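You operate a simulated robot arm through the tools that you are given. There is no shell and no other tool. Be economical: measure what you need, move in short steps, check, and stop when the job is done.

You are at the controls of a simulated robot arm. One attempt, no reset.

JOB
Put the cover on, tighten both cover knobs, then open the clamp.

It is judged by the outcome, as a careful person would: the job done as asked, and still so three seconds after it is handed in. It fails if anything else is knocked over, pushed out of place, dropped, spilled or broken. Lids that push on must go on centred and level and be pressed home; caps that screw on are set level and turned clockwise until they are tight.

ROBOT AND FRAMES
A 6-joint arm with a two-finger parallel gripper, fixed in place. Base frame: the origin is at the foot of the arm, x ahead of it, y to its left, z up. Units: cm, degrees, N and s.
Its first joint turns from -66.0 to 66.0 degrees. Payload 2.7 kg.
Tool frame: the origin (TCP) lies between the finger pads and is the grasp point; the fingertips stand 2.3 cm ahead of it; z points along the fingers, y is the line along which they close. Largest opening 9.4 cm; finger width 3.8, thickness 1; the body of the gripper, 5.4 by 9.6 cm, starts 3.9 cm behind the TCP.
Orientation is told as [roll, pitch, yaw] about the base's x, y, z axes, in that order, counted from this pose: with the fingers straight down and closing along the base's y, the tool's x points along the base's -x, its y along +y and its z along -z.

CONTROLS
- The arm moves only by the tool send_rows. Its argument "targets" is a list of rows, each a list of 7 numbers: the gripper command, from -1 (fully open) to 1 (shut), values between in proportion, then the shift along the tool's x, y, z in cm, then the turn, a rotation vector about the tool's x, y, z in degrees. In form: [[gripper, tx, ty, tz, wx, wy, wz], ...]. A call has 1 to 12 rows; each row shifts and turns the commanded pose from where the row before left it, along the tool's axes as they then stand. A row lasts 0.2 s, in which the tool goes at most 5 cm and 8.6 degrees; a call with a longer step from one row to the next is refused whole, and so is a gripper value outside its range. A pose out of reach is approached as far as the arm can. The call stops where the force on the tool passes 40 N (or 10 N more than at its start, if that is more) or the arm is blocked; 0.2 s more then pass. Each finger travels about 4.5 cm/s and halts on what it meets, pressing with about 35 N; the grip force reading is that of the motor and also rises with nothing between the fingers. The clock runs only during rows and for 0.2 s after the last one: add rows that do not move to give the fingers time. The reply holds the time, the measured pose of the TCP, the force on the tool along the base axes, the opening and the grip force, in the units named above and with some noise, and new pictures: "pictures" is both (left out), scene, wrist or none.
- Cameras (640 x 400 px; columns grow to the right, rows downward): "scene" is fixed at [8.69, -44.07, 140.4]; the picture's right is [0.67, -0.74, 0.00], its down [-0.42, -0.38, -0.82] and it looks along [0.61, 0.55, -0.57] (base axes); focal length 316 px, centre (320, 200). "wrist" rides on the gripper at [-3.9, 0, -4.4] in the tool frame; the picture's right is [0.00, -1.00, 0.00], its down [0.97, 0.00, -0.24] and it looks along [0.24, 0.00, 0.97] (tool axes); focal length 218 px, centre (320, 200).
- probe_pixels(camera, pixels): for up to 12 pixels [column, row] of the newest picture of that camera ("zoom" is the newest enlarged one), the place [x, y, z] in the base frame of the surface seen there, good to about 0.2 cm. No time passes.
- zoom(camera, box): a new picture of the part [left, top, right, bottom] of that camera's present view, enlarged. No time passes.
- close_job(): hands the job in; it is judged then, once.

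Keep the steps short. Do not move on a guess: measure, check each grasp and each placing, and mend mistakes. In all there are 80 turns and 150 pictures (those below and enlarged ones count). Leave the gripper open and the arm clear of the work at the hand-in unless told otherwise, and finish with a single line.

The tools are called after "Request:" as name(argument=value, ...) on one line, values as JSON. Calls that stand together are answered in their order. send_rows: Moves the arm, as the interface text tells. Its arguments: {"type":"object","properties":{"targets":{"type":"array"},"pictures":{"type":"string","enum":["both","scene","wrist","none"]}},"required":["targets"]} The other tools are called the same way: probe_pixels (camera, pixels) gives the place of the surface under pixels of a picture; zoom (camera, box) takes an enlarged picture of a part of a camera's view; close_job () hands the job in.

At the start:

```text
time_s: 0.0
eef_pos: [44.7, 10.53, 114.04]
tool_rot: [0.1, 0.0, 0.0]
contact_force: [0.1, 0.2, -0.2]
grip_width: 9.38
gripper_force: 0.0
```

scene: 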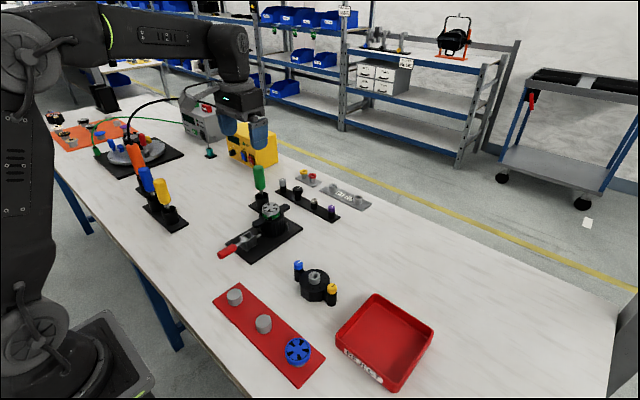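
wrist: 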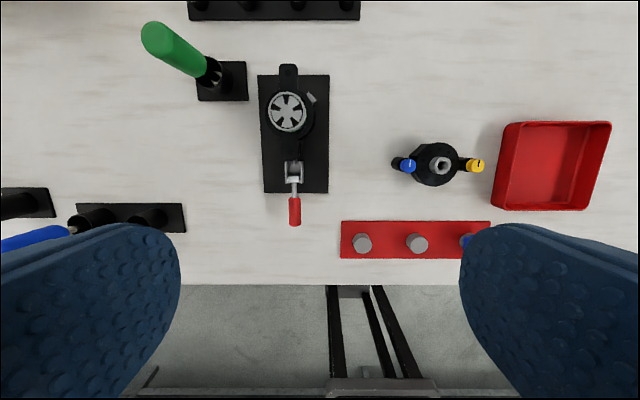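

I see a clamped housing near (270,215), a black part with blue and yellow knobs near (316,285), and a red plate with knobs. I'll zoom in on each.

Request:
zoom(camera="scene", box=[210, 160, 350, 270])

Request:
zoom(camera="scene", box=[210, 250, 350, 390])

Request:
zoom(camera="wrist", box=[240, 50, 500, 270])

```text
3.64 times, centred on (280, 215) of scene
```

zoom: 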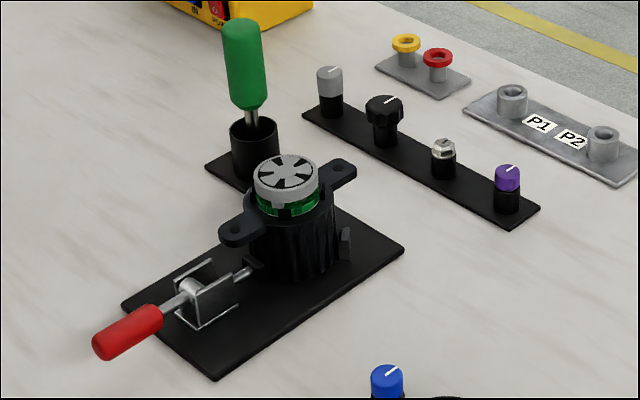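

```text
2.86 times, centred on (280, 320) of scene
```

zoom: 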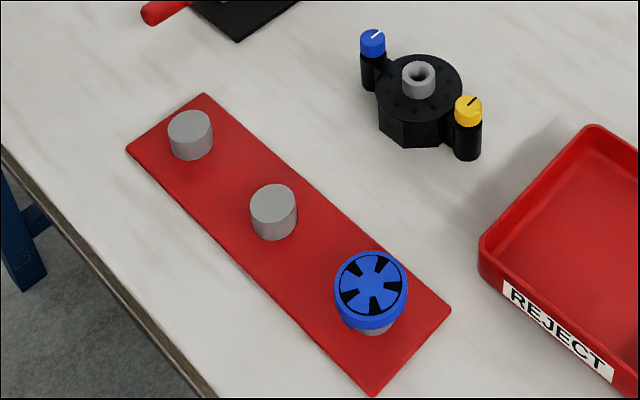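

```text
1.82 times, centred on (370, 160) of wrist
```

zoom: 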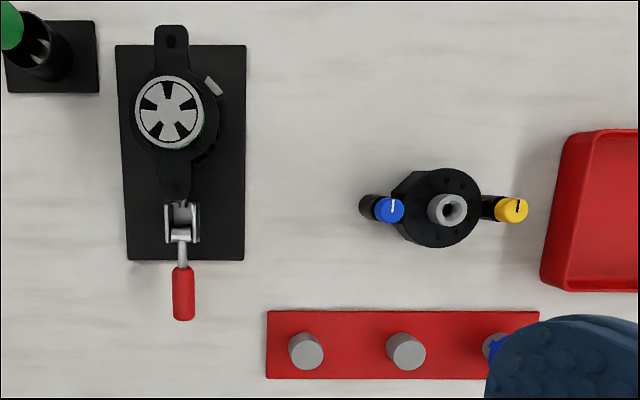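

The cover is the black part with the grey boss and two knobs. Its ears lie along y, while the housing ears lie along x. I'll measure both from the wrist zoom.

Request:
probe_pixels(camera="zoom", pixels=[[391, 210], [513, 210], [464, 211], [452, 210], [430, 185], [437, 243], [171, 33], [172, 185], [168, 112], [140, 140], [182, 272], [183, 312]])

Request:
zoom(camera="wrist", box=[380, 130, 500, 200])

Request:
zoom(camera="wrist", box=[240, 55, 350, 235])

Request:
zoom(camera="scene", box=[285, 250, 349, 314])

```text
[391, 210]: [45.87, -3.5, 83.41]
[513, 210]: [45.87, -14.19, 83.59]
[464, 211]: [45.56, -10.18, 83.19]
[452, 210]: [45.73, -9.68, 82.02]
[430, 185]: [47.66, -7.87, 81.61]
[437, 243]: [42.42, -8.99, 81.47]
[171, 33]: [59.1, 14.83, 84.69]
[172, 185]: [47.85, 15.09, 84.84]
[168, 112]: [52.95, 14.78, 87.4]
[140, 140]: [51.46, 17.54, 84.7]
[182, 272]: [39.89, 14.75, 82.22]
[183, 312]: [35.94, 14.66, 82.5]
```

```text
5.33 times, centred on (440, 165) of wrist
```

zoom: 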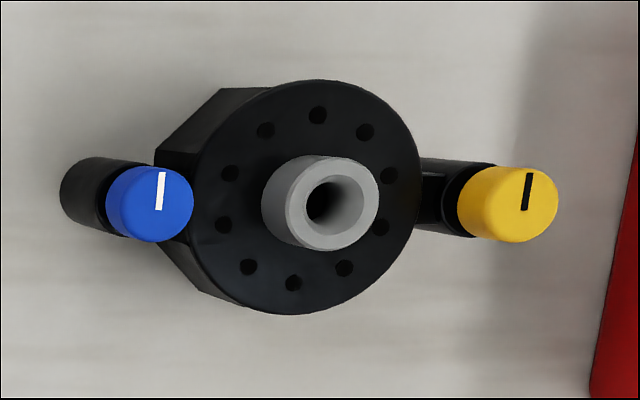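

```text
2.22 times, centred on (295, 145) of wrist
```

zoom: 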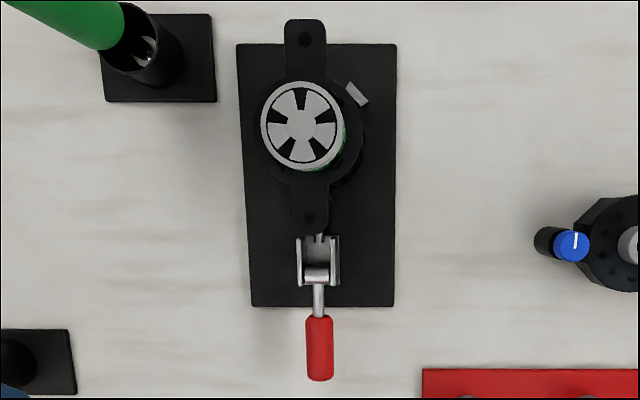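

```text
6.25 times, centred on (317, 282) of scene
```

zoom: 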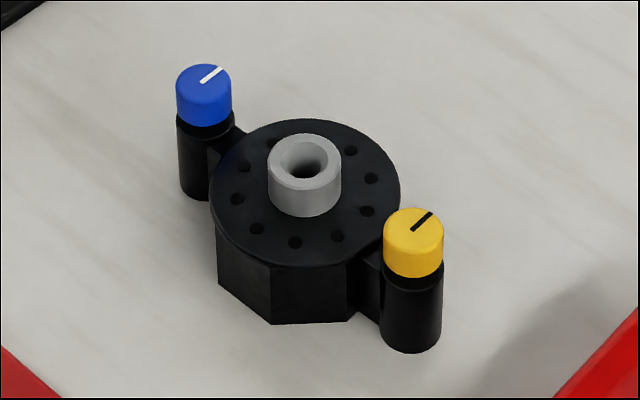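

Next I'll check the table height, the ear hole positions and more points on the cover, using this scene zoom.

Request:
probe_pixels(camera="zoom", pixels=[[100, 250], [270, 315], [410, 345], [195, 190], [205, 75], [415, 225], [300, 245], [240, 270], [412, 300], [365, 280], [220, 155], [330, 350]])

Request:
zoom(camera="scene", box=[212, 190, 312, 265])

```text
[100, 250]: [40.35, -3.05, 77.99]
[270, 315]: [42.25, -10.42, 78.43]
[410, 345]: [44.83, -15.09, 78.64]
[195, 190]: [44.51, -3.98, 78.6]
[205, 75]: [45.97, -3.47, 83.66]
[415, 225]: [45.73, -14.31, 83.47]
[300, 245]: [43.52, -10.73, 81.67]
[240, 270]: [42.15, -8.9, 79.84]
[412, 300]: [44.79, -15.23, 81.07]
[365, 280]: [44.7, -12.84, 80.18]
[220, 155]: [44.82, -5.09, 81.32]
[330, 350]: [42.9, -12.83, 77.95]
```

```text
5.33 times, centred on (262, 228) of scene
```

zoom: 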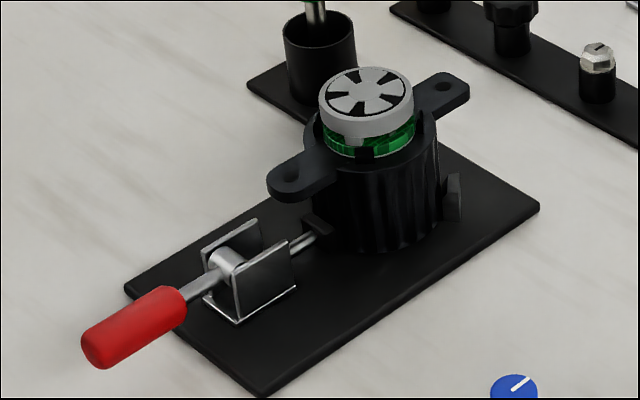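

Table here is z≈78. I'll take a straight-down view of the housing, moving to about (48, 14.8, 104).

Request:
send_rows(targets=[[-1, -1.1, 1.42, 3.3, 0, 0, 0], [-1, -1.1, 1.42, 3.3, 0, 0, 0], [-1, -1.1, 1.43, 3.4, 0, 0, 0], [-1, 0, 0, 0, 0, 0, 0]], pictures="wrist")

Request:
zoom(camera="wrist", box=[200, 40, 440, 240])

```text
time_s: 1.0
eef_pos: [48.09, 14.84, 103.8]
tool_rot: [0.1, -0.1, 0.1]
contact_force: [0.2, 0.0, 0.1]
grip_width: 9.38
gripper_force: 0.0
```

wrist: 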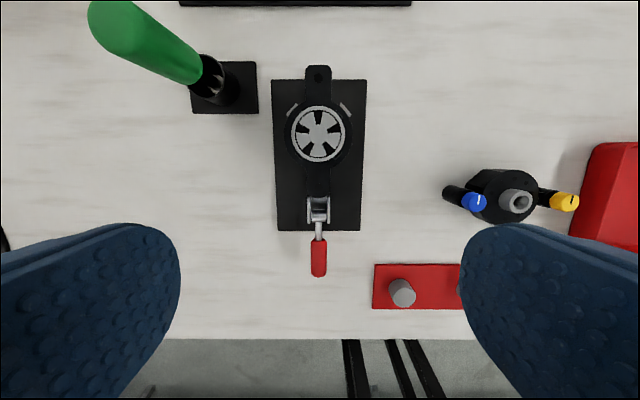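

```text
2.00 times, centred on (320, 140) of wrist
```

zoom: 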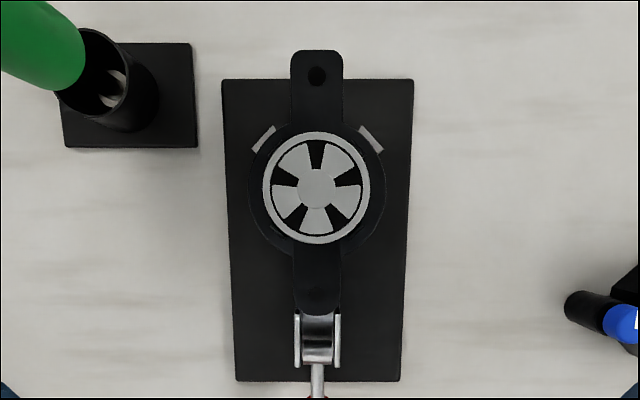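

Housing centre comes out near (53.0, 15.0), with ear holes at x≈58.4 and 47.6 and ear top z≈84.7. I'll check that by probing, then look at the cover from straight above.

Request:
probe_pixels(camera="zoom", pixels=[[317, 62], [317, 90], [317, 276], [317, 290], [317, 187], [253, 200], [381, 200], [317, 53], [345, 290], [297, 350]])

Request:
send_rows(targets=[[-1, 1.1, -3.95, 0, 0, 0, 0], [-1, 1.1, -3.95, 0, 0, 0, 0], [-1, 1.1, -3.95, 0, 0, 0, 0], [-1, 1.1, -3.95, 0, 0, 0, 0], [-1, 1.1, -3.95, 0, 0, 0, 0], [-1, 1.1, -3.95, 0, 0, 0, 0], [-1, 0, 0, 0, 0, 0, 0]], pictures="wrist")

Request:
zoom(camera="wrist", box=[240, 95, 400, 195])

```text
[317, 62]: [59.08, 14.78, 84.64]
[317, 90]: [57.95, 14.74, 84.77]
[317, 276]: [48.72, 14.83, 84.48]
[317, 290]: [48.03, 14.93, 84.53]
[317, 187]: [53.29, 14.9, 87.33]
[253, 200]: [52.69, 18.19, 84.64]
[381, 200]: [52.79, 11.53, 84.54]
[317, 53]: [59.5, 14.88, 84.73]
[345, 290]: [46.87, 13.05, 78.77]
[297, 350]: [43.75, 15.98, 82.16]
```

```text
time_s: 2.6
eef_pos: [41.47, -9.03, 103.91]
tool_rot: [0.0, 0.0, 0.1]
contact_force: [0.4, -0.1, 1.1]
grip_width: 9.41
gripper_force: 0.1
```

wrist: 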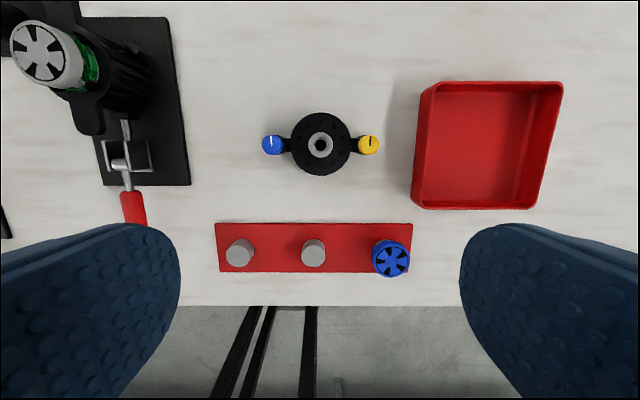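

```text
4.00 times, centred on (320, 145) of wrist
```

zoom: 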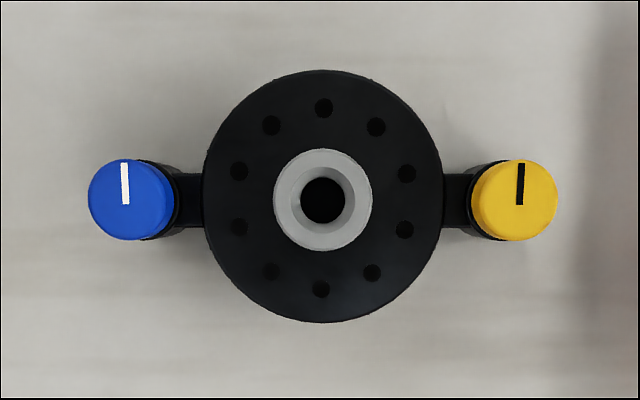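

The cover is symmetric, with knobs ±5.3 from the centre at about (45.5, -9.1) and octagon flats facing ±x. I'll grip those flats with the fingers closing along x. First step is turning the tool 90° at height.

Request:
probe_pixels(camera="zoom", pixels=[[323, 80], [323, 312], [215, 196], [432, 196], [323, 160], [323, 242], [131, 199], [514, 201]])

Request:
send_rows(targets=[[-1, 0, 0, 0, 0, 0, 8.1818], [-1, 0, 0, 0, 0, 0, 8.1818], [-1, 0, 0, 0, 0, 0, 8.1818], [-1, 0, 0, 0, 0, 0, 8.1818], [-1, 0, 0, 0, 0, 0, 8.1818], [-1, 0, 0, 0, 0, 0, 8.1818], [-1, 0, 0, 0, 0, 0, 8.1818], [-1, 0, 0, 0, 0, 0, 8.1818], [-1, 0, 0, 0, 0, 0, 8.1818], [-1, 0, 0, 0, 0, 0, 8.1818], [-1, 0, 0, 0, 0, 0, 8.1818], [-1, 0, 0, 0, 0, 0, 0]], pictures="none")

```text
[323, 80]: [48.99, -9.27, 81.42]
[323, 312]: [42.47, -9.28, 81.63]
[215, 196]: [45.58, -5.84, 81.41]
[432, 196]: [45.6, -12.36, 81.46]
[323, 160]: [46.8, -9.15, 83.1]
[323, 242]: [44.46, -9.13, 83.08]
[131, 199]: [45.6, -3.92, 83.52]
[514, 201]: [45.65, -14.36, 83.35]
```

```text
time_s: 5.2
eef_pos: [41.35, -8.9, 103.98]
tool_rot: [0.1, 0.1, -90.0]
contact_force: [0.2, 0.0, -0.6]
grip_width: 9.39
gripper_force: 0.1
```

Now I'll shift over the cover and descend to TCP z≈88, then check.

Request:
send_rows(targets=[[-1, -0.1, 2.0, 0, 0, 0, 0], [-1, -0.05, 2.1, 0, 0, 0, 0], [-1, 0, 0, 4, 0, 0, 0], [-1, 0, 0, 4, 0, 0, 0], [-1, 0, 0, 4, 0, 0, 0], [-1, 0, 0, 4, 0, 0, 0], [-1, 0, 0, 0, 0, 0, 0]])

```text
time_s: 6.8
eef_pos: [45.29, -9.26, 87.92]
tool_rot: [0.0, 0.1, -89.9]
contact_force: [-0.3, 0.1, 0.3]
grip_width: 9.42
gripper_force: 0.0
```

scene: 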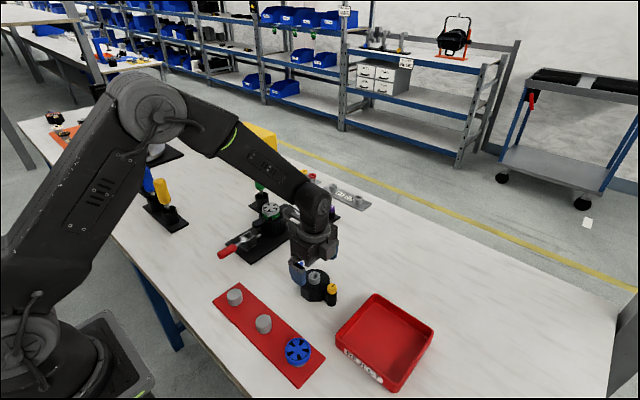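
wrist: 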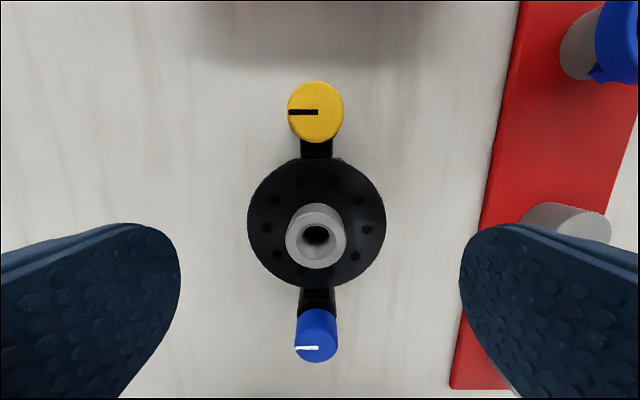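

The cover sits at column ≈317, about 0.1 cm from centred. I'll correct that and descend to TCP z≈81.8 without closing.

Request:
send_rows(targets=[[-1, 0.05, 0.12, 2, 0, 0, 0], [-1, 0, 0, 2, 0, 0, 0], [-1, 0, 0, 1.5, 0, 0, 0], [-1, 0, 0, 0.6, 0, 0, 0], [-1, 0, 0, 0, 0, 0, 0]])

```text
time_s: 8.0
eef_pos: [45.64, -8.78, 81.82]
tool_rot: [-0.1, 0.1, -90.0]
contact_force: [0.2, 0.0, 0.1]
grip_width: 9.41
gripper_force: 0.1
```

scene: 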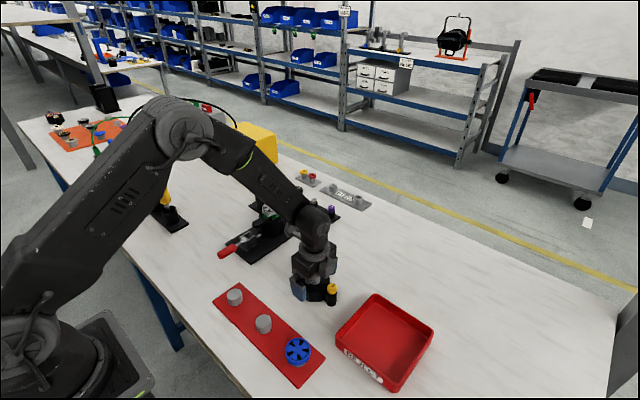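
wrist: 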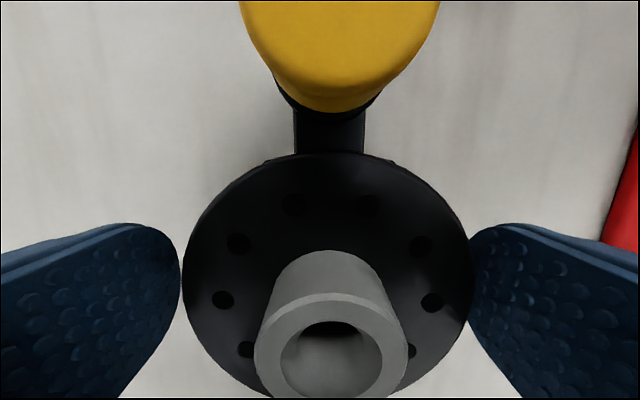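

The cover centre is about 0.2 cm towards -y of the TCP and the fingers clear it on both sides. I'll shift 0.2 and close.

Request:
send_rows(targets=[[-1, -0.2, -0.1, 0, 0, 0, 0], [0.2, 0, 0, 0, 0, 0, 0], [0.6, 0, 0, 0, 0, 0, 0], [1, 0, 0, 0, 0, 0, 0], [1, 0, 0, 0, 0, 0, 0], [1, 0, 0, 0, 0, 0, 0]], pictures="wrist")

```text
time_s: 9.4
eef_pos: [45.62, -9.11, 81.99]
tool_rot: [0.0, 0.1, -89.9]
contact_force: [-0.7, -0.2, 0.7]
grip_width: 7.27
gripper_force: 34.9
```

wrist: 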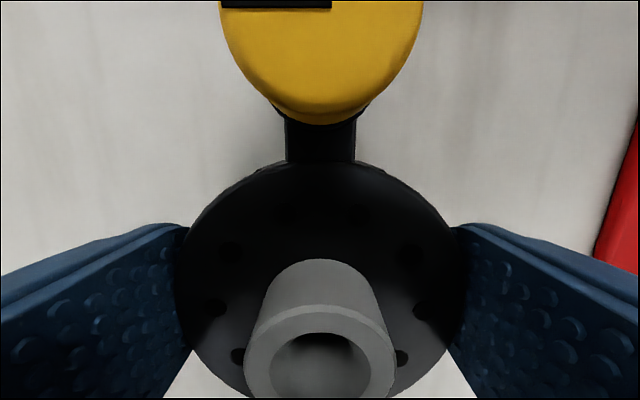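

Gripped at 7.27, with the cover centred on the TCP. I'll lift and check it hangs level.

Request:
send_rows(targets=[[1, 0, 0, -1, 0, 0, 0], [1, 0, 0, -3, 0, 0, 0], [1, 0, 0, -4, 0, 0, 0], [1, 0, 0, -4, 0, 0, 0], [1, 0, 0, -3, 0, 0, 0], [1, 0, 0, 0, 0, 0, 0]])

Request:
zoom(camera="scene", box=[260, 170, 400, 300])

```text
time_s: 10.8
eef_pos: [45.45, -9.1, 96.71]
tool_rot: [0.0, 0.2, -90.0]
contact_force: [-0.4, 0.3, -2.4]
grip_width: 7.27
gripper_force: 34.9
```

scene: 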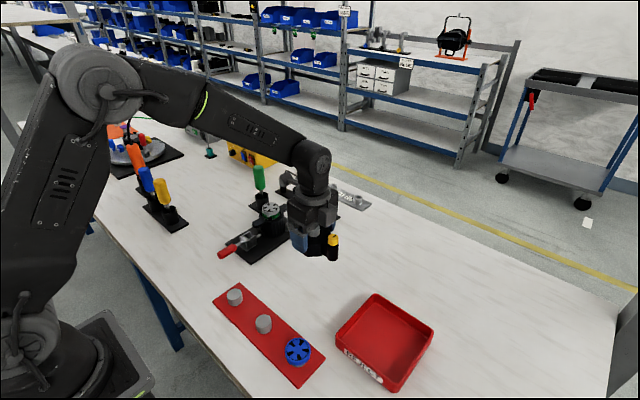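
wrist: 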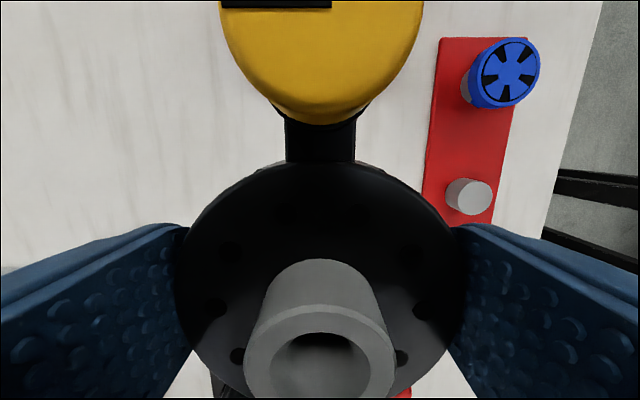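

```text
3.08 times, centred on (330, 235) of scene
```

zoom: 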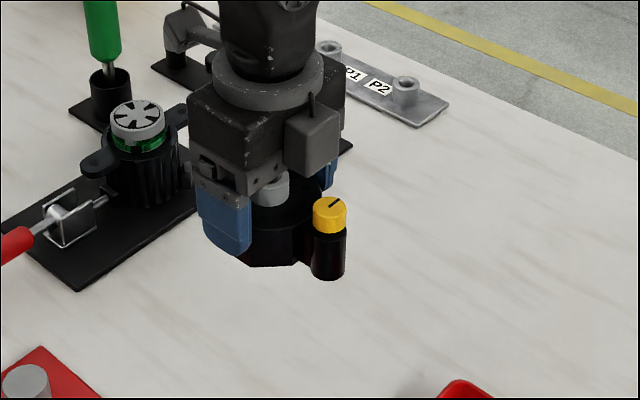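

The cover is level and held firmly. I'll turn back to yaw 0, which puts the yellow knob forward and aligns the ears with x.

Request:
send_rows(targets=[[1, 0, 0, 0, 0, 0, -8.1818], [1, 0, 0, 0, 0, 0, -8.1818], [1, 0, 0, 0, 0, 0, -8.1818], [1, 0, 0, 0, 0, 0, -8.1818], [1, 0, 0, 0, 0, 0, -8.1818], [1, 0, 0, 0, 0, 0, -8.1818], [1, 0, 0, 0, 0, 0, -8.1818], [1, 0, 0, 0, 0, 0, -8.1818], [1, 0, 0, 0, 0, 0, -8.1818], [1, 0, 0, 0, 0, 0, -8.1818], [1, 0, 0, 0, 0, 0, -8.1818], [1, 0, 0, 0, 0, 0, 0]], pictures="none")

Request:
send_rows(targets=[[1, -1.08, 3.44, 0, 0, 0, 0], [1, -1.08, 3.44, 0, 0, 0, 0], [1, -1.08, 3.44, 0, 0, 0, 0], [1, -1.08, 3.44, 0, 0, 0, 0], [1, -1.08, 3.44, 0, 0, 0, 0], [1, -1.08, 3.44, 0, 0, 0, 0], [1, -1.08, 3.44, 0, 0, 0, 0], [1, 0, 0, 0, 0, 0, 0], [1, 0, 0, 0, 0, 0, 0]])

Request:
zoom(camera="scene", box=[200, 140, 340, 260])

```text
time_s: 13.4
eef_pos: [45.56, -9.36, 96.88]
tool_rot: [0.1, 0.0, 0.1]
contact_force: [0.3, -0.2, -2.2]
grip_width: 7.28
gripper_force: 35.0
```

```text
time_s: 15.4
eef_pos: [52.82, 14.67, 96.9]
tool_rot: [0.1, 0.0, 0.0]
contact_force: [-0.2, -0.2, -1.7]
grip_width: 7.26
gripper_force: 34.6
```

scene: 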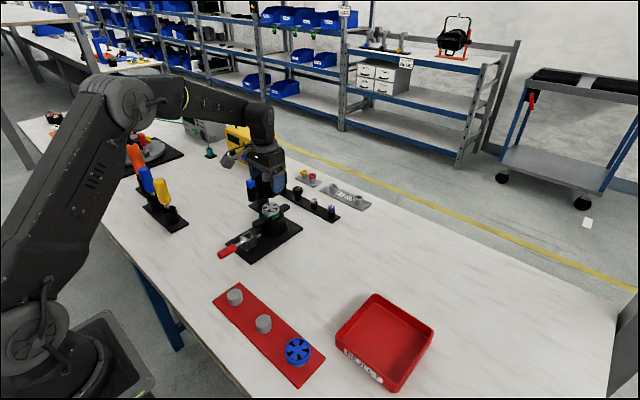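
wrist: 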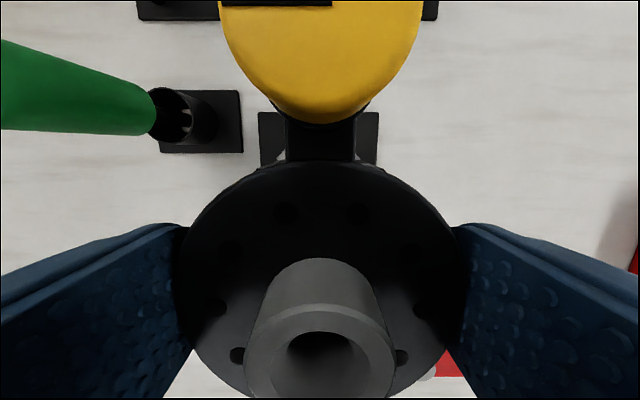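

```text
3.33 times, centred on (270, 200) of scene
```

zoom: 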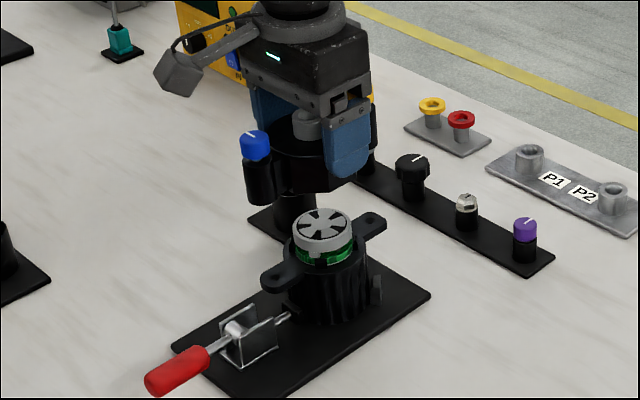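

The cover is above the housing, so I'll lower it to just over the impeller (TCP ≈92.3) and then read the alignment.

Request:
send_rows(targets=[[1, 0, 0, 2, 0, 0, 0], [1, 0, 0, 2, 0, 0, 0], [1, 0, 0, 0.5, 0, 0, 0], [1, 0, 0, 0, 0, 0, 0], [1, 0, 0, 0, 0, 0, 0]], pictures="scene")

Request:
zoom(camera="scene", box=[220, 160, 320, 240])

Request:
send_rows(targets=[[1, 0, 0, 0, 0, 0, 0]], pictures="none")

Request:
send_rows(targets=[[1, 0, 0, 0, 0, 0, 0]], pictures="none")

Request:
send_rows(targets=[[1, 0, 0, 0, 0, 0, 0]], pictures="none")

```text
time_s: 16.6
eef_pos: [53.13, 14.93, 92.4]
tool_rot: [0.1, 0.0, 0.1]
contact_force: [-1.0, 0.5, -1.5]
grip_width: 7.25
gripper_force: 34.7
```

scene: 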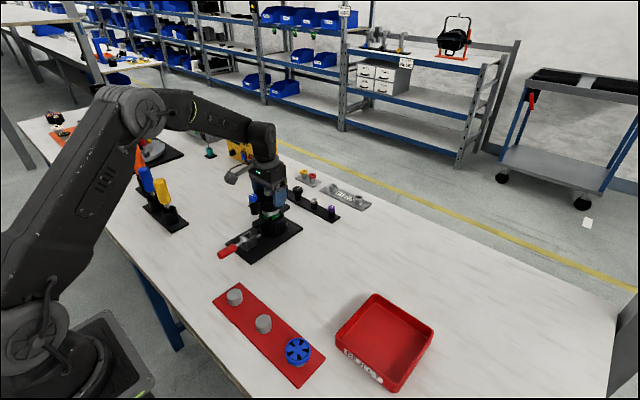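

```text
5.00 times, centred on (270, 200) of scene
```

zoom: 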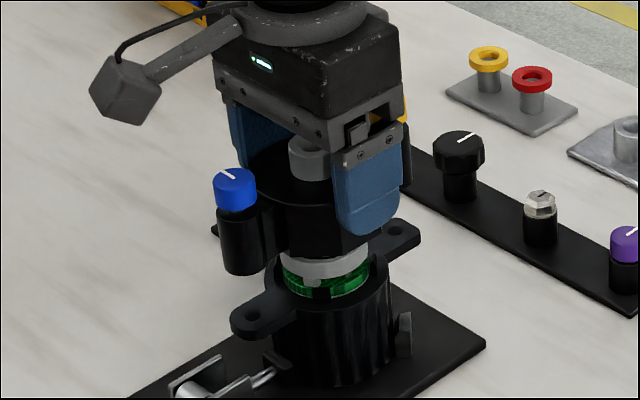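

```text
time_s: 17.0
eef_pos: [52.99, 14.86, 92.39]
tool_rot: [0.1, 0.1, 0.1]
contact_force: [0.4, 0.7, -1.9]
grip_width: 7.28
gripper_force: 34.9
```

```text
time_s: 17.4
eef_pos: [52.97, 14.95, 92.54]
tool_rot: [0.1, 0.0, 0.1]
contact_force: [-0.2, -0.1, -2.0]
grip_width: 7.3
gripper_force: 34.8
```

```text
time_s: 17.8
eef_pos: [53.16, 14.99, 92.4]
tool_rot: [0.0, 0.0, 0.1]
contact_force: [-0.3, 0.2, -2.0]
grip_width: 7.26
gripper_force: 34.8
```

Average TCP is (53.06, 14.93), which matches the housing centre. I'll check the knob against the ear in a closer view.

Request:
zoom(camera="scene", box=[240, 185, 304, 225])

Request:
probe_pixels(camera="zoom", pixels=[[137, 100], [75, 160], [130, 280], [130, 330], [320, 20], [460, 110], [410, 230], [90, 330], [260, 240], [530, 180]])

```text
10.00 times, centred on (272, 205) of scene
```

zoom: 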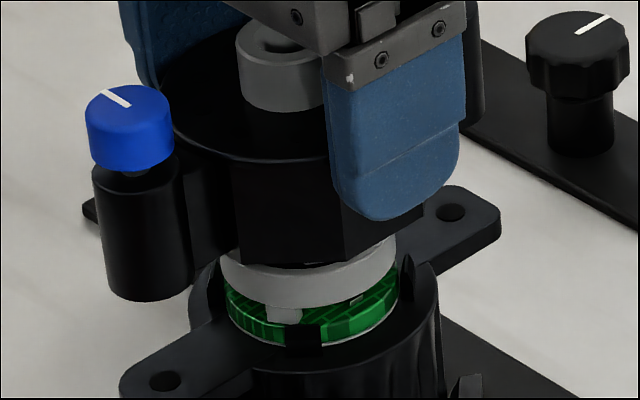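

```text
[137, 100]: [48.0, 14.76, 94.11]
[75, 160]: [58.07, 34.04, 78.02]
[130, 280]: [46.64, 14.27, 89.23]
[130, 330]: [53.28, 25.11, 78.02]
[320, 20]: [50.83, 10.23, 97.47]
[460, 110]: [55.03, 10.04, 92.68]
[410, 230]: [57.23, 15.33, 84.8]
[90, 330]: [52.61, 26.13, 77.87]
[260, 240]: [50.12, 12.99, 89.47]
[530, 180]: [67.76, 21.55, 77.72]
```

The blue knob reads (48.0, 14.76), which lines up with the rear ear hole. I'll lower slowly and watch the force.

Request:
send_rows(targets=[[1, 0, 0, 0.5, 0, 0, 0], [1, 0, 0, 0.5, 0, 0, 0], [1, 0, 0, 0.4, 0, 0, 0], [1, 0, 0, 0.4, 0, 0, 0], [1, 0, 0, 0, 0, 0, 0]], pictures="scene")

Request:
zoom(camera="scene", box=[235, 180, 315, 240])

```text
time_s: 19.0
eef_pos: [53.0, 14.85, 90.52]
tool_rot: [0.1, 0.0, -0.1]
contact_force: [0.5, 0.5, -2.5]
grip_width: 7.3
gripper_force: 35.2
```

scene: 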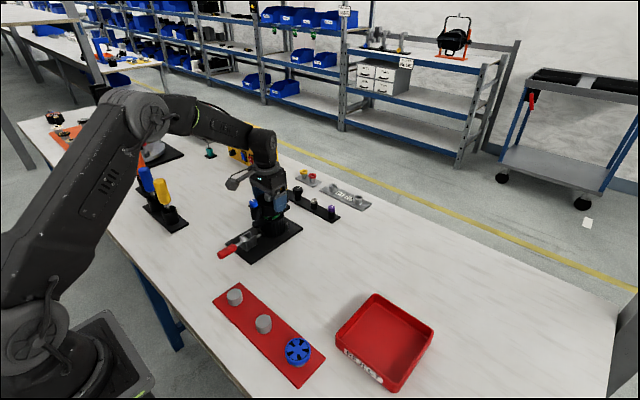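

```text
6.67 times, centred on (275, 210) of scene
```

zoom: 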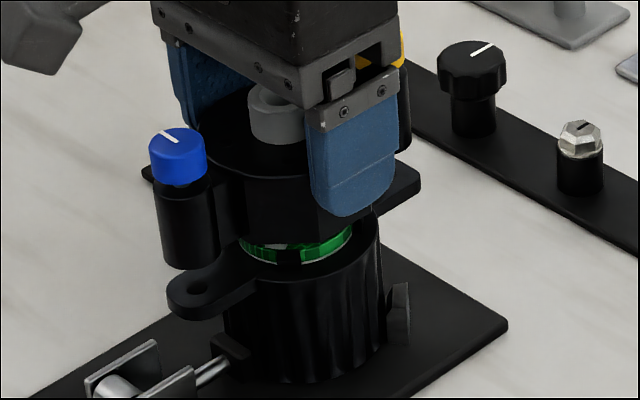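

The cover has slipped over the impeller with no contact force. I'll keep lowering in small steps to the seat.

Request:
send_rows(targets=[[1, 0, 0, 0.4, 0, 0, 0], [1, 0, 0, 0.4, 0, 0, 0], [1, 0, 0, 0.4, 0, 0, 0], [1, 0, 0, 0.3, 0, 0, 0], [1, 0, 0, 0, 0, 0, 0]], pictures="scene")

Request:
zoom(camera="scene", box=[235, 180, 315, 240])

```text
time_s: 20.2
eef_pos: [52.97, 14.99, 89.07]
tool_rot: [0.0, -0.1, 0.1]
contact_force: [0.3, 0.1, -1.9]
grip_width: 7.29
gripper_force: 35.2
```

scene: 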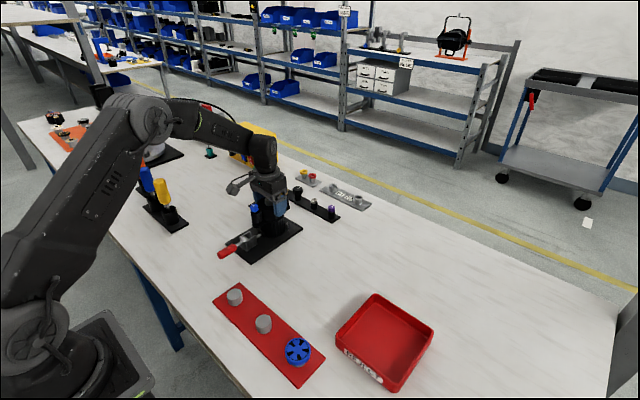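

```text
6.67 times, centred on (275, 210) of scene
```

zoom: 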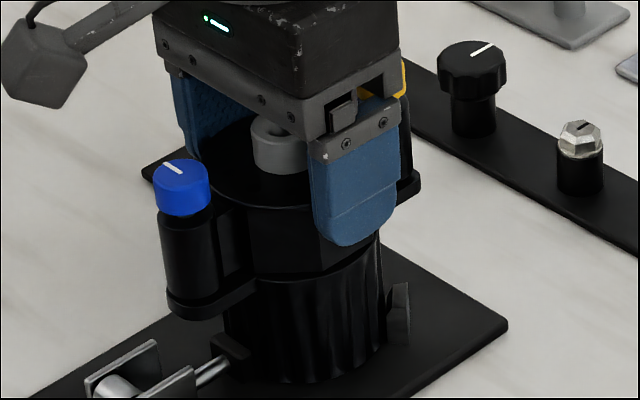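

Almost seated, with the sleeve just above the ear. I'll press down gently until there is contact.

Request:
send_rows(targets=[[1, 0, 0, 0.2, 0, 0, 0], [1, 0, 0, 0.2, 0, 0, 0], [1, 0, 0, 0.15, 0, 0, 0], [1, 0, 0, 0, 0, 0, 0]], pictures="none")

```text
time_s: 21.2
eef_pos: [52.87, 14.78, 88.63]
tool_rot: [0.1, 0.0, 0.1]
contact_force: [-7.0, -3.2, 11.3]
grip_width: 7.27
gripper_force: 34.6
```

Contact with 11 N up and a small side load pushing to -x/-y. I'll ease over by 0.06 and press a bit more.

Request:
send_rows(targets=[[1, 0.06, -0.04, 0.0, 0, 0, 0], [1, 0, 0, 0.12, 0, 0, 0], [1, 0, 0, 0.0, 0, 0, 0]], pictures="scene")

Request:
zoom(camera="scene", box=[235, 180, 315, 240])

```text
time_s: 22.0
eef_pos: [53.03, 14.96, 88.53]
tool_rot: [0.1, -0.4, 0.1]
contact_force: [-7.3, 2.2, 20.4]
grip_width: 7.25
gripper_force: 35.4
```

scene: 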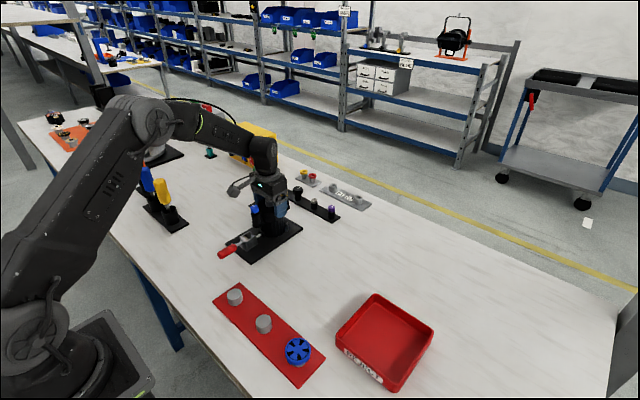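

```text
6.67 times, centred on (275, 210) of scene
```

zoom: 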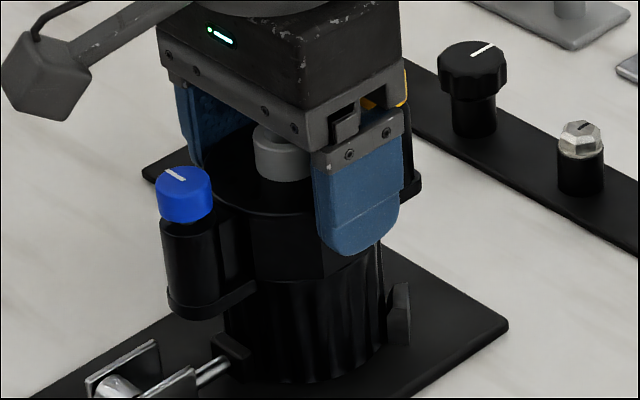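

It looks seated at TCP z≈88.55, as expected. I'll ease the load, open, and lift straight up to inspect.

Request:
send_rows(targets=[[1, 0, 0, -0.15, 0, 0, 0], [0.2, 0, 0, 0, 0, 0, 0], [-0.6, 0, 0, 0, 0, 0, 0], [-0.9, 0, 0, 0, 0, 0, 0], [-0.9, 0, 0, 0, 0, 0, 0], [-0.9, 0, 0, -2, 0, 0, 0], [-0.9, 0, 0, -3, 0, 0, 0], [-0.9, 0, 0, -4, 0, 0, 0], [-0.9, 0, 0, -4, 0, 0, 0], [-0.9, 0, 0, 0, 0, 0, 0]])

Request:
zoom(camera="scene", box=[215, 180, 315, 260])

Request:
zoom(camera="wrist", box=[200, 20, 440, 260])

```text
time_s: 24.2
eef_pos: [52.9, 14.77, 101.59]
tool_rot: [0.1, 0.1, 0.1]
contact_force: [-0.6, 0.7, 0.9]
grip_width: 8.94
gripper_force: 0.1
```

scene: 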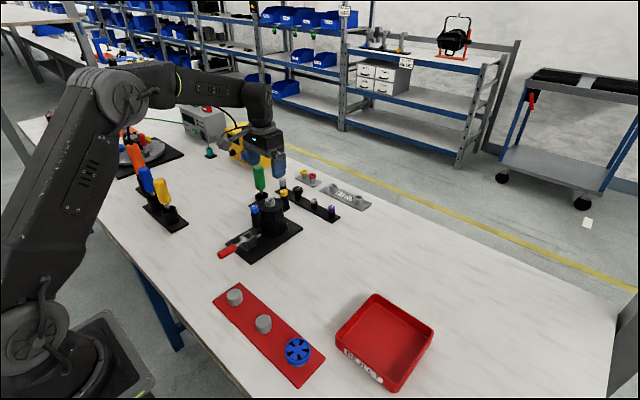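
wrist: 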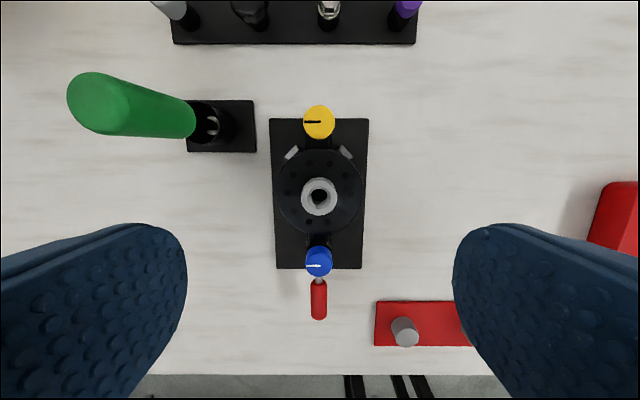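

```text
5.00 times, centred on (265, 220) of scene
```

zoom: 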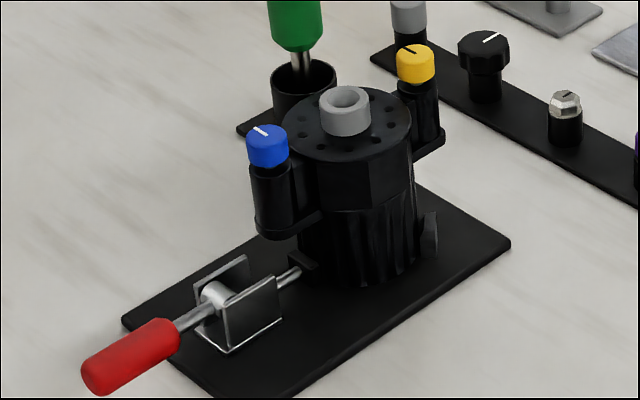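

```text
1.67 times, centred on (320, 140) of wrist
```

zoom: 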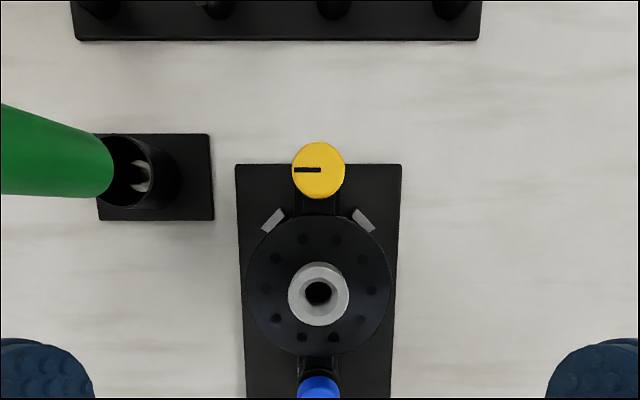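

The cover is on. I'll check level and height and get exact knob positions.

Request:
probe_pixels(camera="zoom", pixels=[[318, 162], [318, 178], [256, 285], [384, 285], [318, 225], [318, 345], [318, 270]])

Request:
probe_pixels(camera="wrist", pixels=[[319, 258], [319, 115], [319, 285], [319, 312]])

Request:
probe_pixels(camera="scene", pixels=[[254, 208], [283, 191]])

```text
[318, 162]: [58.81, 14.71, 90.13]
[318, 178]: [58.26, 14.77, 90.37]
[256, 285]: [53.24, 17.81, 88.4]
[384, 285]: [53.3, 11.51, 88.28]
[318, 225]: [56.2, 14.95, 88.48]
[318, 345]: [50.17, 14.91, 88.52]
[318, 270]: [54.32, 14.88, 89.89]
```

```text
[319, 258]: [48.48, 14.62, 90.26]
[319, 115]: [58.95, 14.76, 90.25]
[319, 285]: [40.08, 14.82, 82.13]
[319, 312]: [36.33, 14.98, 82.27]
```

```text
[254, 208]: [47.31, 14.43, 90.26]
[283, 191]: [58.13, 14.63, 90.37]
```

The cover is level (88.3–88.5 all around) and the knob tops are at z≈90.3. I'll start with the yellow knob: move over it, part-open the fingers and pre-turn -90° about the tool z.

Request:
send_rows(targets=[[0.1, -2.7, 0.02, 0, 0, 0, 0], [0.1, -2.7, 0.02, 0, 0, 0, 0], [0.1, 0, 0, 0, 0, 0, -8.1818], [0.1, 0, 0, 0, 0, 0, -8.1818], [0.1, 0, 0, 0, 0, 0, -8.1818], [0.1, 0, 0, 0, 0, 0, -8.1818], [0.1, 0, 0, 0, 0, 0, -8.1818], [0.1, 0, 0, 0, 0, 0, -8.1818], [0.1, 0, 0, 0, 0, 0, -8.1818], [0.1, 0, 0, 0, 0, 0, -8.1818], [0.1, 0, 0, 0, 0, 0, -8.1818], [0.1, 0, 0, 0, 0, 0, -8.1818]], pictures="none")

Request:
send_rows(targets=[[0.1, 0, 0, 0, 0, 0, -8.182], [0.1, 0, 0, 2, 0, 0, 0], [0.1, 0, 0, 2.5, 0, 0, 0], [0.1, 0, 0, 0, 0, 0, 0]])

```text
time_s: 26.8
eef_pos: [58.35, 14.96, 101.73]
tool_rot: [0.0, -0.1, 82.0]
contact_force: [0.4, -0.5, -0.2]
grip_width: 4.23
gripper_force: 0.1
```

```text
time_s: 27.8
eef_pos: [58.32, 14.92, 96.95]
tool_rot: [0.0, -0.1, 90.0]
contact_force: [0.3, -0.4, -0.5]
grip_width: 4.24
gripper_force: 0.0
```

scene: 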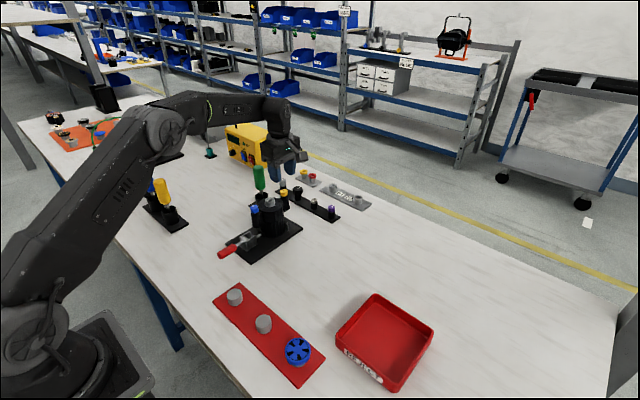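
wrist: 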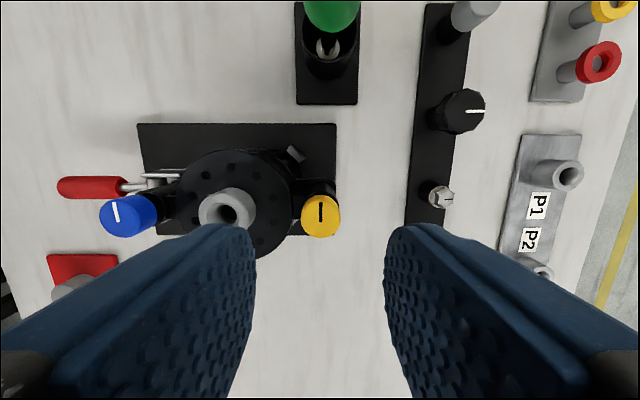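

The yellow knob is centred at column 320. I'll descend to just above it and check again.

Request:
send_rows(targets=[[0.1, 0, 0, 2, 0, 0, 0], [0.1, 0, 0, 1.7, 0, 0, 0], [0.1, 0, 0, 0, 0, 0, 0]], pictures="wrist")

Request:
probe_pixels(camera="wrist", pixels=[[320, 230], [320, 250], [300, 240], [340, 240]])

```text
time_s: 28.6
eef_pos: [58.37, 15.02, 93.32]
tool_rot: [0.1, -0.1, 90.0]
contact_force: [0.0, 0.2, -0.7]
grip_width: 4.25
gripper_force: 0.1
```

wrist: 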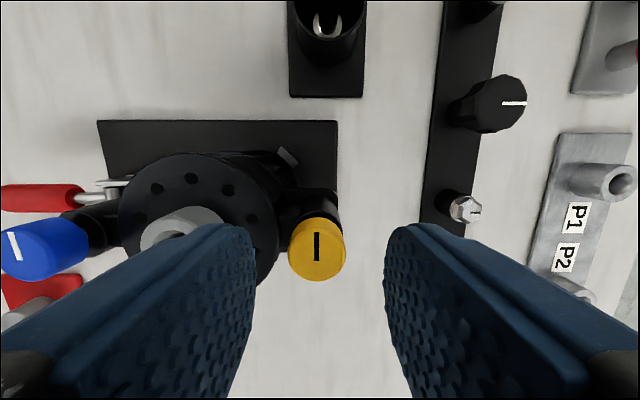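

```text
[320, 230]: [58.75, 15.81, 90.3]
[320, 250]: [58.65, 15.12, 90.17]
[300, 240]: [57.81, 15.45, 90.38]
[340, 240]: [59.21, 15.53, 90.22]
```

The knob is within about 0.1 cm of centre. I'll nudge, descend so the tips reach z≈89.1, and close on the knob.

Request:
send_rows(targets=[[0.1, -0.03, 0.07, 1.0, 0, 0, 0], [0.1, 0, 0, 1.0, 0, 0, 0], [0.1, 0, 0, 0, 0, 0, 0], [0.5, 0, 0, 0, 0, 0, 0], [0.8, 0, 0, 0, 0, 0, 0], [1, 0, 0, 0, 0, 0, 0], [1, 0, 0, 0, 0, 0, 0]])

Request:
zoom(camera="scene", box=[245, 160, 325, 220])

```text
time_s: 30.2
eef_pos: [58.32, 14.98, 91.4]
tool_rot: [0.0, -0.1, 90.1]
contact_force: [8.9, 1.1, -0.3]
grip_width: 2.04
gripper_force: 35.2
```

scene: 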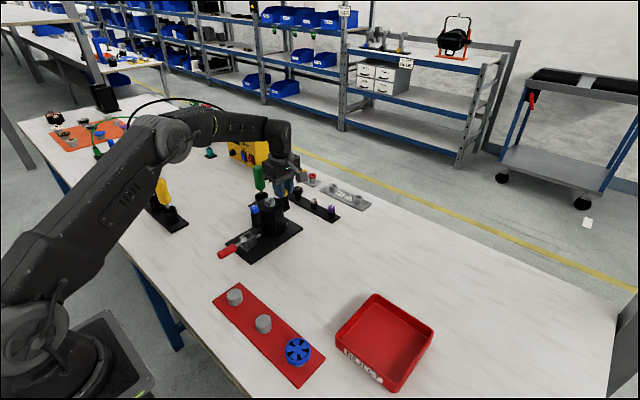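
wrist: 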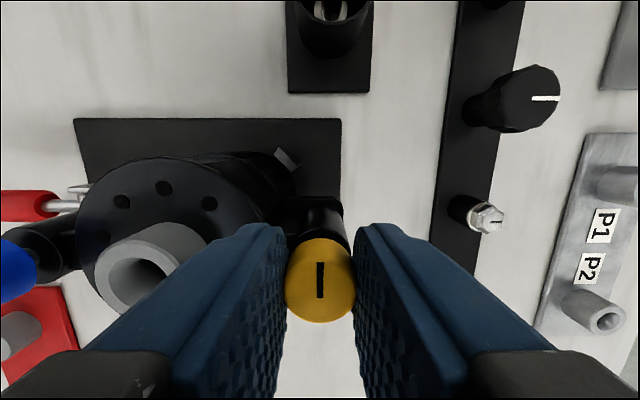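

```text
6.67 times, centred on (285, 190) of scene
```

zoom: 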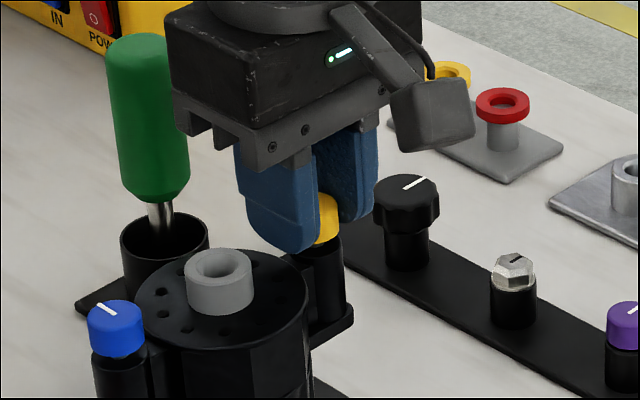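

The grip on the knob is good (2.04 wide). I'll undo the 0.07 shift to drop the side force and turn clockwise about 49°.

Request:
send_rows(targets=[[1, 0, -0.08, 0, 0, 0, 0], [1, 0, 0, 0, 0, 0, 8.1818], [1, 0, 0, 0, 0, 0, 8.1818], [1, 0, 0, 0, 0, 0, 8.1818], [1, 0, 0, 0, 0, 0, 8.1818], [1, 0, 0, 0, 0, 0, 8.1818], [1, 0, 0, 0, 0, 0, 8.1818]], pictures="wrist")

```text
time_s: 31.8
eef_pos: [58.53, 14.89, 91.3]
tool_rot: [0.1, -0.2, 40.8]
contact_force: [6.2, 5.0, -5.4]
grip_width: 2.06
gripper_force: 34.8
```

wrist: 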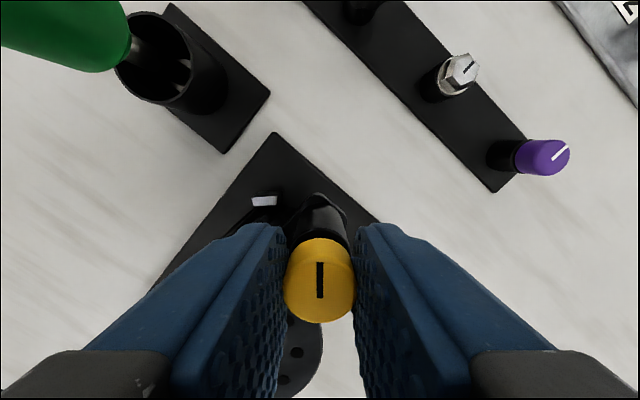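

The knob turns with the gripper and pulls down slightly, so it is threading. I'll keep turning clockwise, following down a little and easing the side load.

Request:
send_rows(targets=[[1, -0.08, 0, 0.05, 0, 0, 8.1818], [1, 0, 0, 0.02, 0, 0, 8.1818], [1, 0, 0, 0.02, 0, 0, 8.1818], [1, 0, 0, 0.02, 0, 0, 8.1818], [1, 0, 0, 0.02, 0, 0, 8.1818], [1, 0, 0, 0.02, 0, 0, 8.1818]], pictures="none")

Request:
send_rows(targets=[[1, 0, 0, 0.02, 0, 0, 8.1818], [1, 0, 0, 0.02, 0, 0, 8.1818], [1, 0, 0, 0.02, 0, 0, 8.1818], [1, 0, 0, 0.02, 0, 0, 8.1818], [1, 0, 0, 0.02, 0, 0, 8.1818], [1, 0, 0, 0.02, 0, 0, 8.1818]], pictures="wrist")

```text
time_s: 33.2
eef_pos: [58.42, 14.86, 91.37]
tool_rot: [0.1, 0.0, -8.3]
contact_force: [-1.5, -5.2, -1.7]
grip_width: 2.04
gripper_force: 35.1
```

```text
time_s: 34.6
eef_pos: [58.38, 14.91, 91.03]
tool_rot: [0.0, 0.0, -57.5]
contact_force: [-8.4, -22.3, 10.0]
grip_width: 2.05
gripper_force: 34.6
```

wrist: 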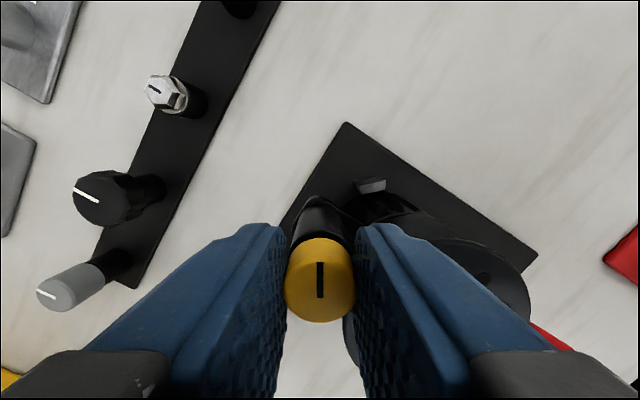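

Rotated about 147° so far; the side load is -22 N in y and I've pressed too far down. I'll relieve both and continue.

Request:
send_rows(targets=[[1, -0.12, -0.17, -0.08, 0, 0, 0], [1, 0, 0, 0, 0, 0, 8.1818], [1, 0, 0, 0, 0, 0, 8.1818], [1, 0, 0, 0, 0, 0, 8.1818], [1, 0, 0, 0, 0, 0, 8.1818]], pictures="wrist")

```text
time_s: 35.8
eef_pos: [58.4, 14.87, 91.11]
tool_rot: [0.2, 0.0, -90.0]
contact_force: [0.4, -10.2, 1.3]
grip_width: 2.05
gripper_force: 35.2
```

wrist: 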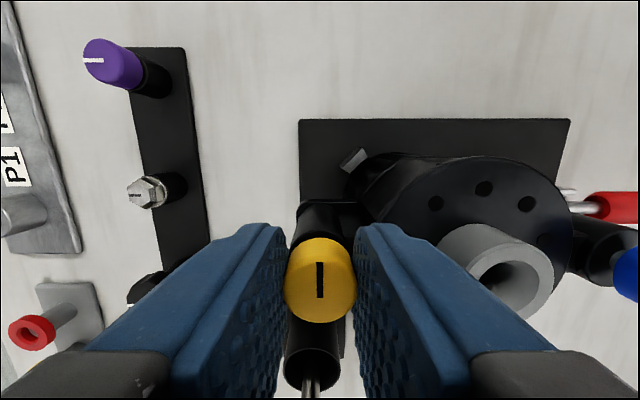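

The mark still follows the gripper. I'll continue past -90° and watch for the tightening torque or the joint limit.

Request:
send_rows(targets=[[1, -0.1, 0, 0, 0, 0, 8.1818], [1, 0, 0, 0, 0, 0, 8.1818], [1, 0, 0, 0, 0, 0, 8.1818], [1, 0, 0, 0, 0, 0, 8.1818], [1, 0, 0, 0, 0, 0, 8.1818], [1, 0, 0, 0, 0, 0, 8.1818]], pictures="wrist")

```text
time_s: 37.2
eef_pos: [58.28, 14.81, 91.12]
tool_rot: [-0.2, 0.1, -139.1]
contact_force: [-6.6, 6.6, -4.8]
grip_width: 2.04
gripper_force: 34.6
```

wrist: 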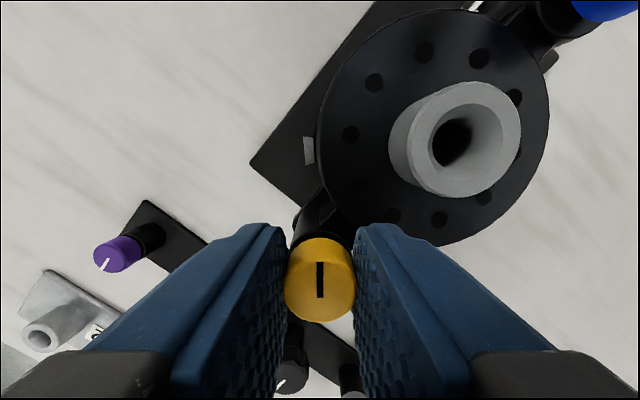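

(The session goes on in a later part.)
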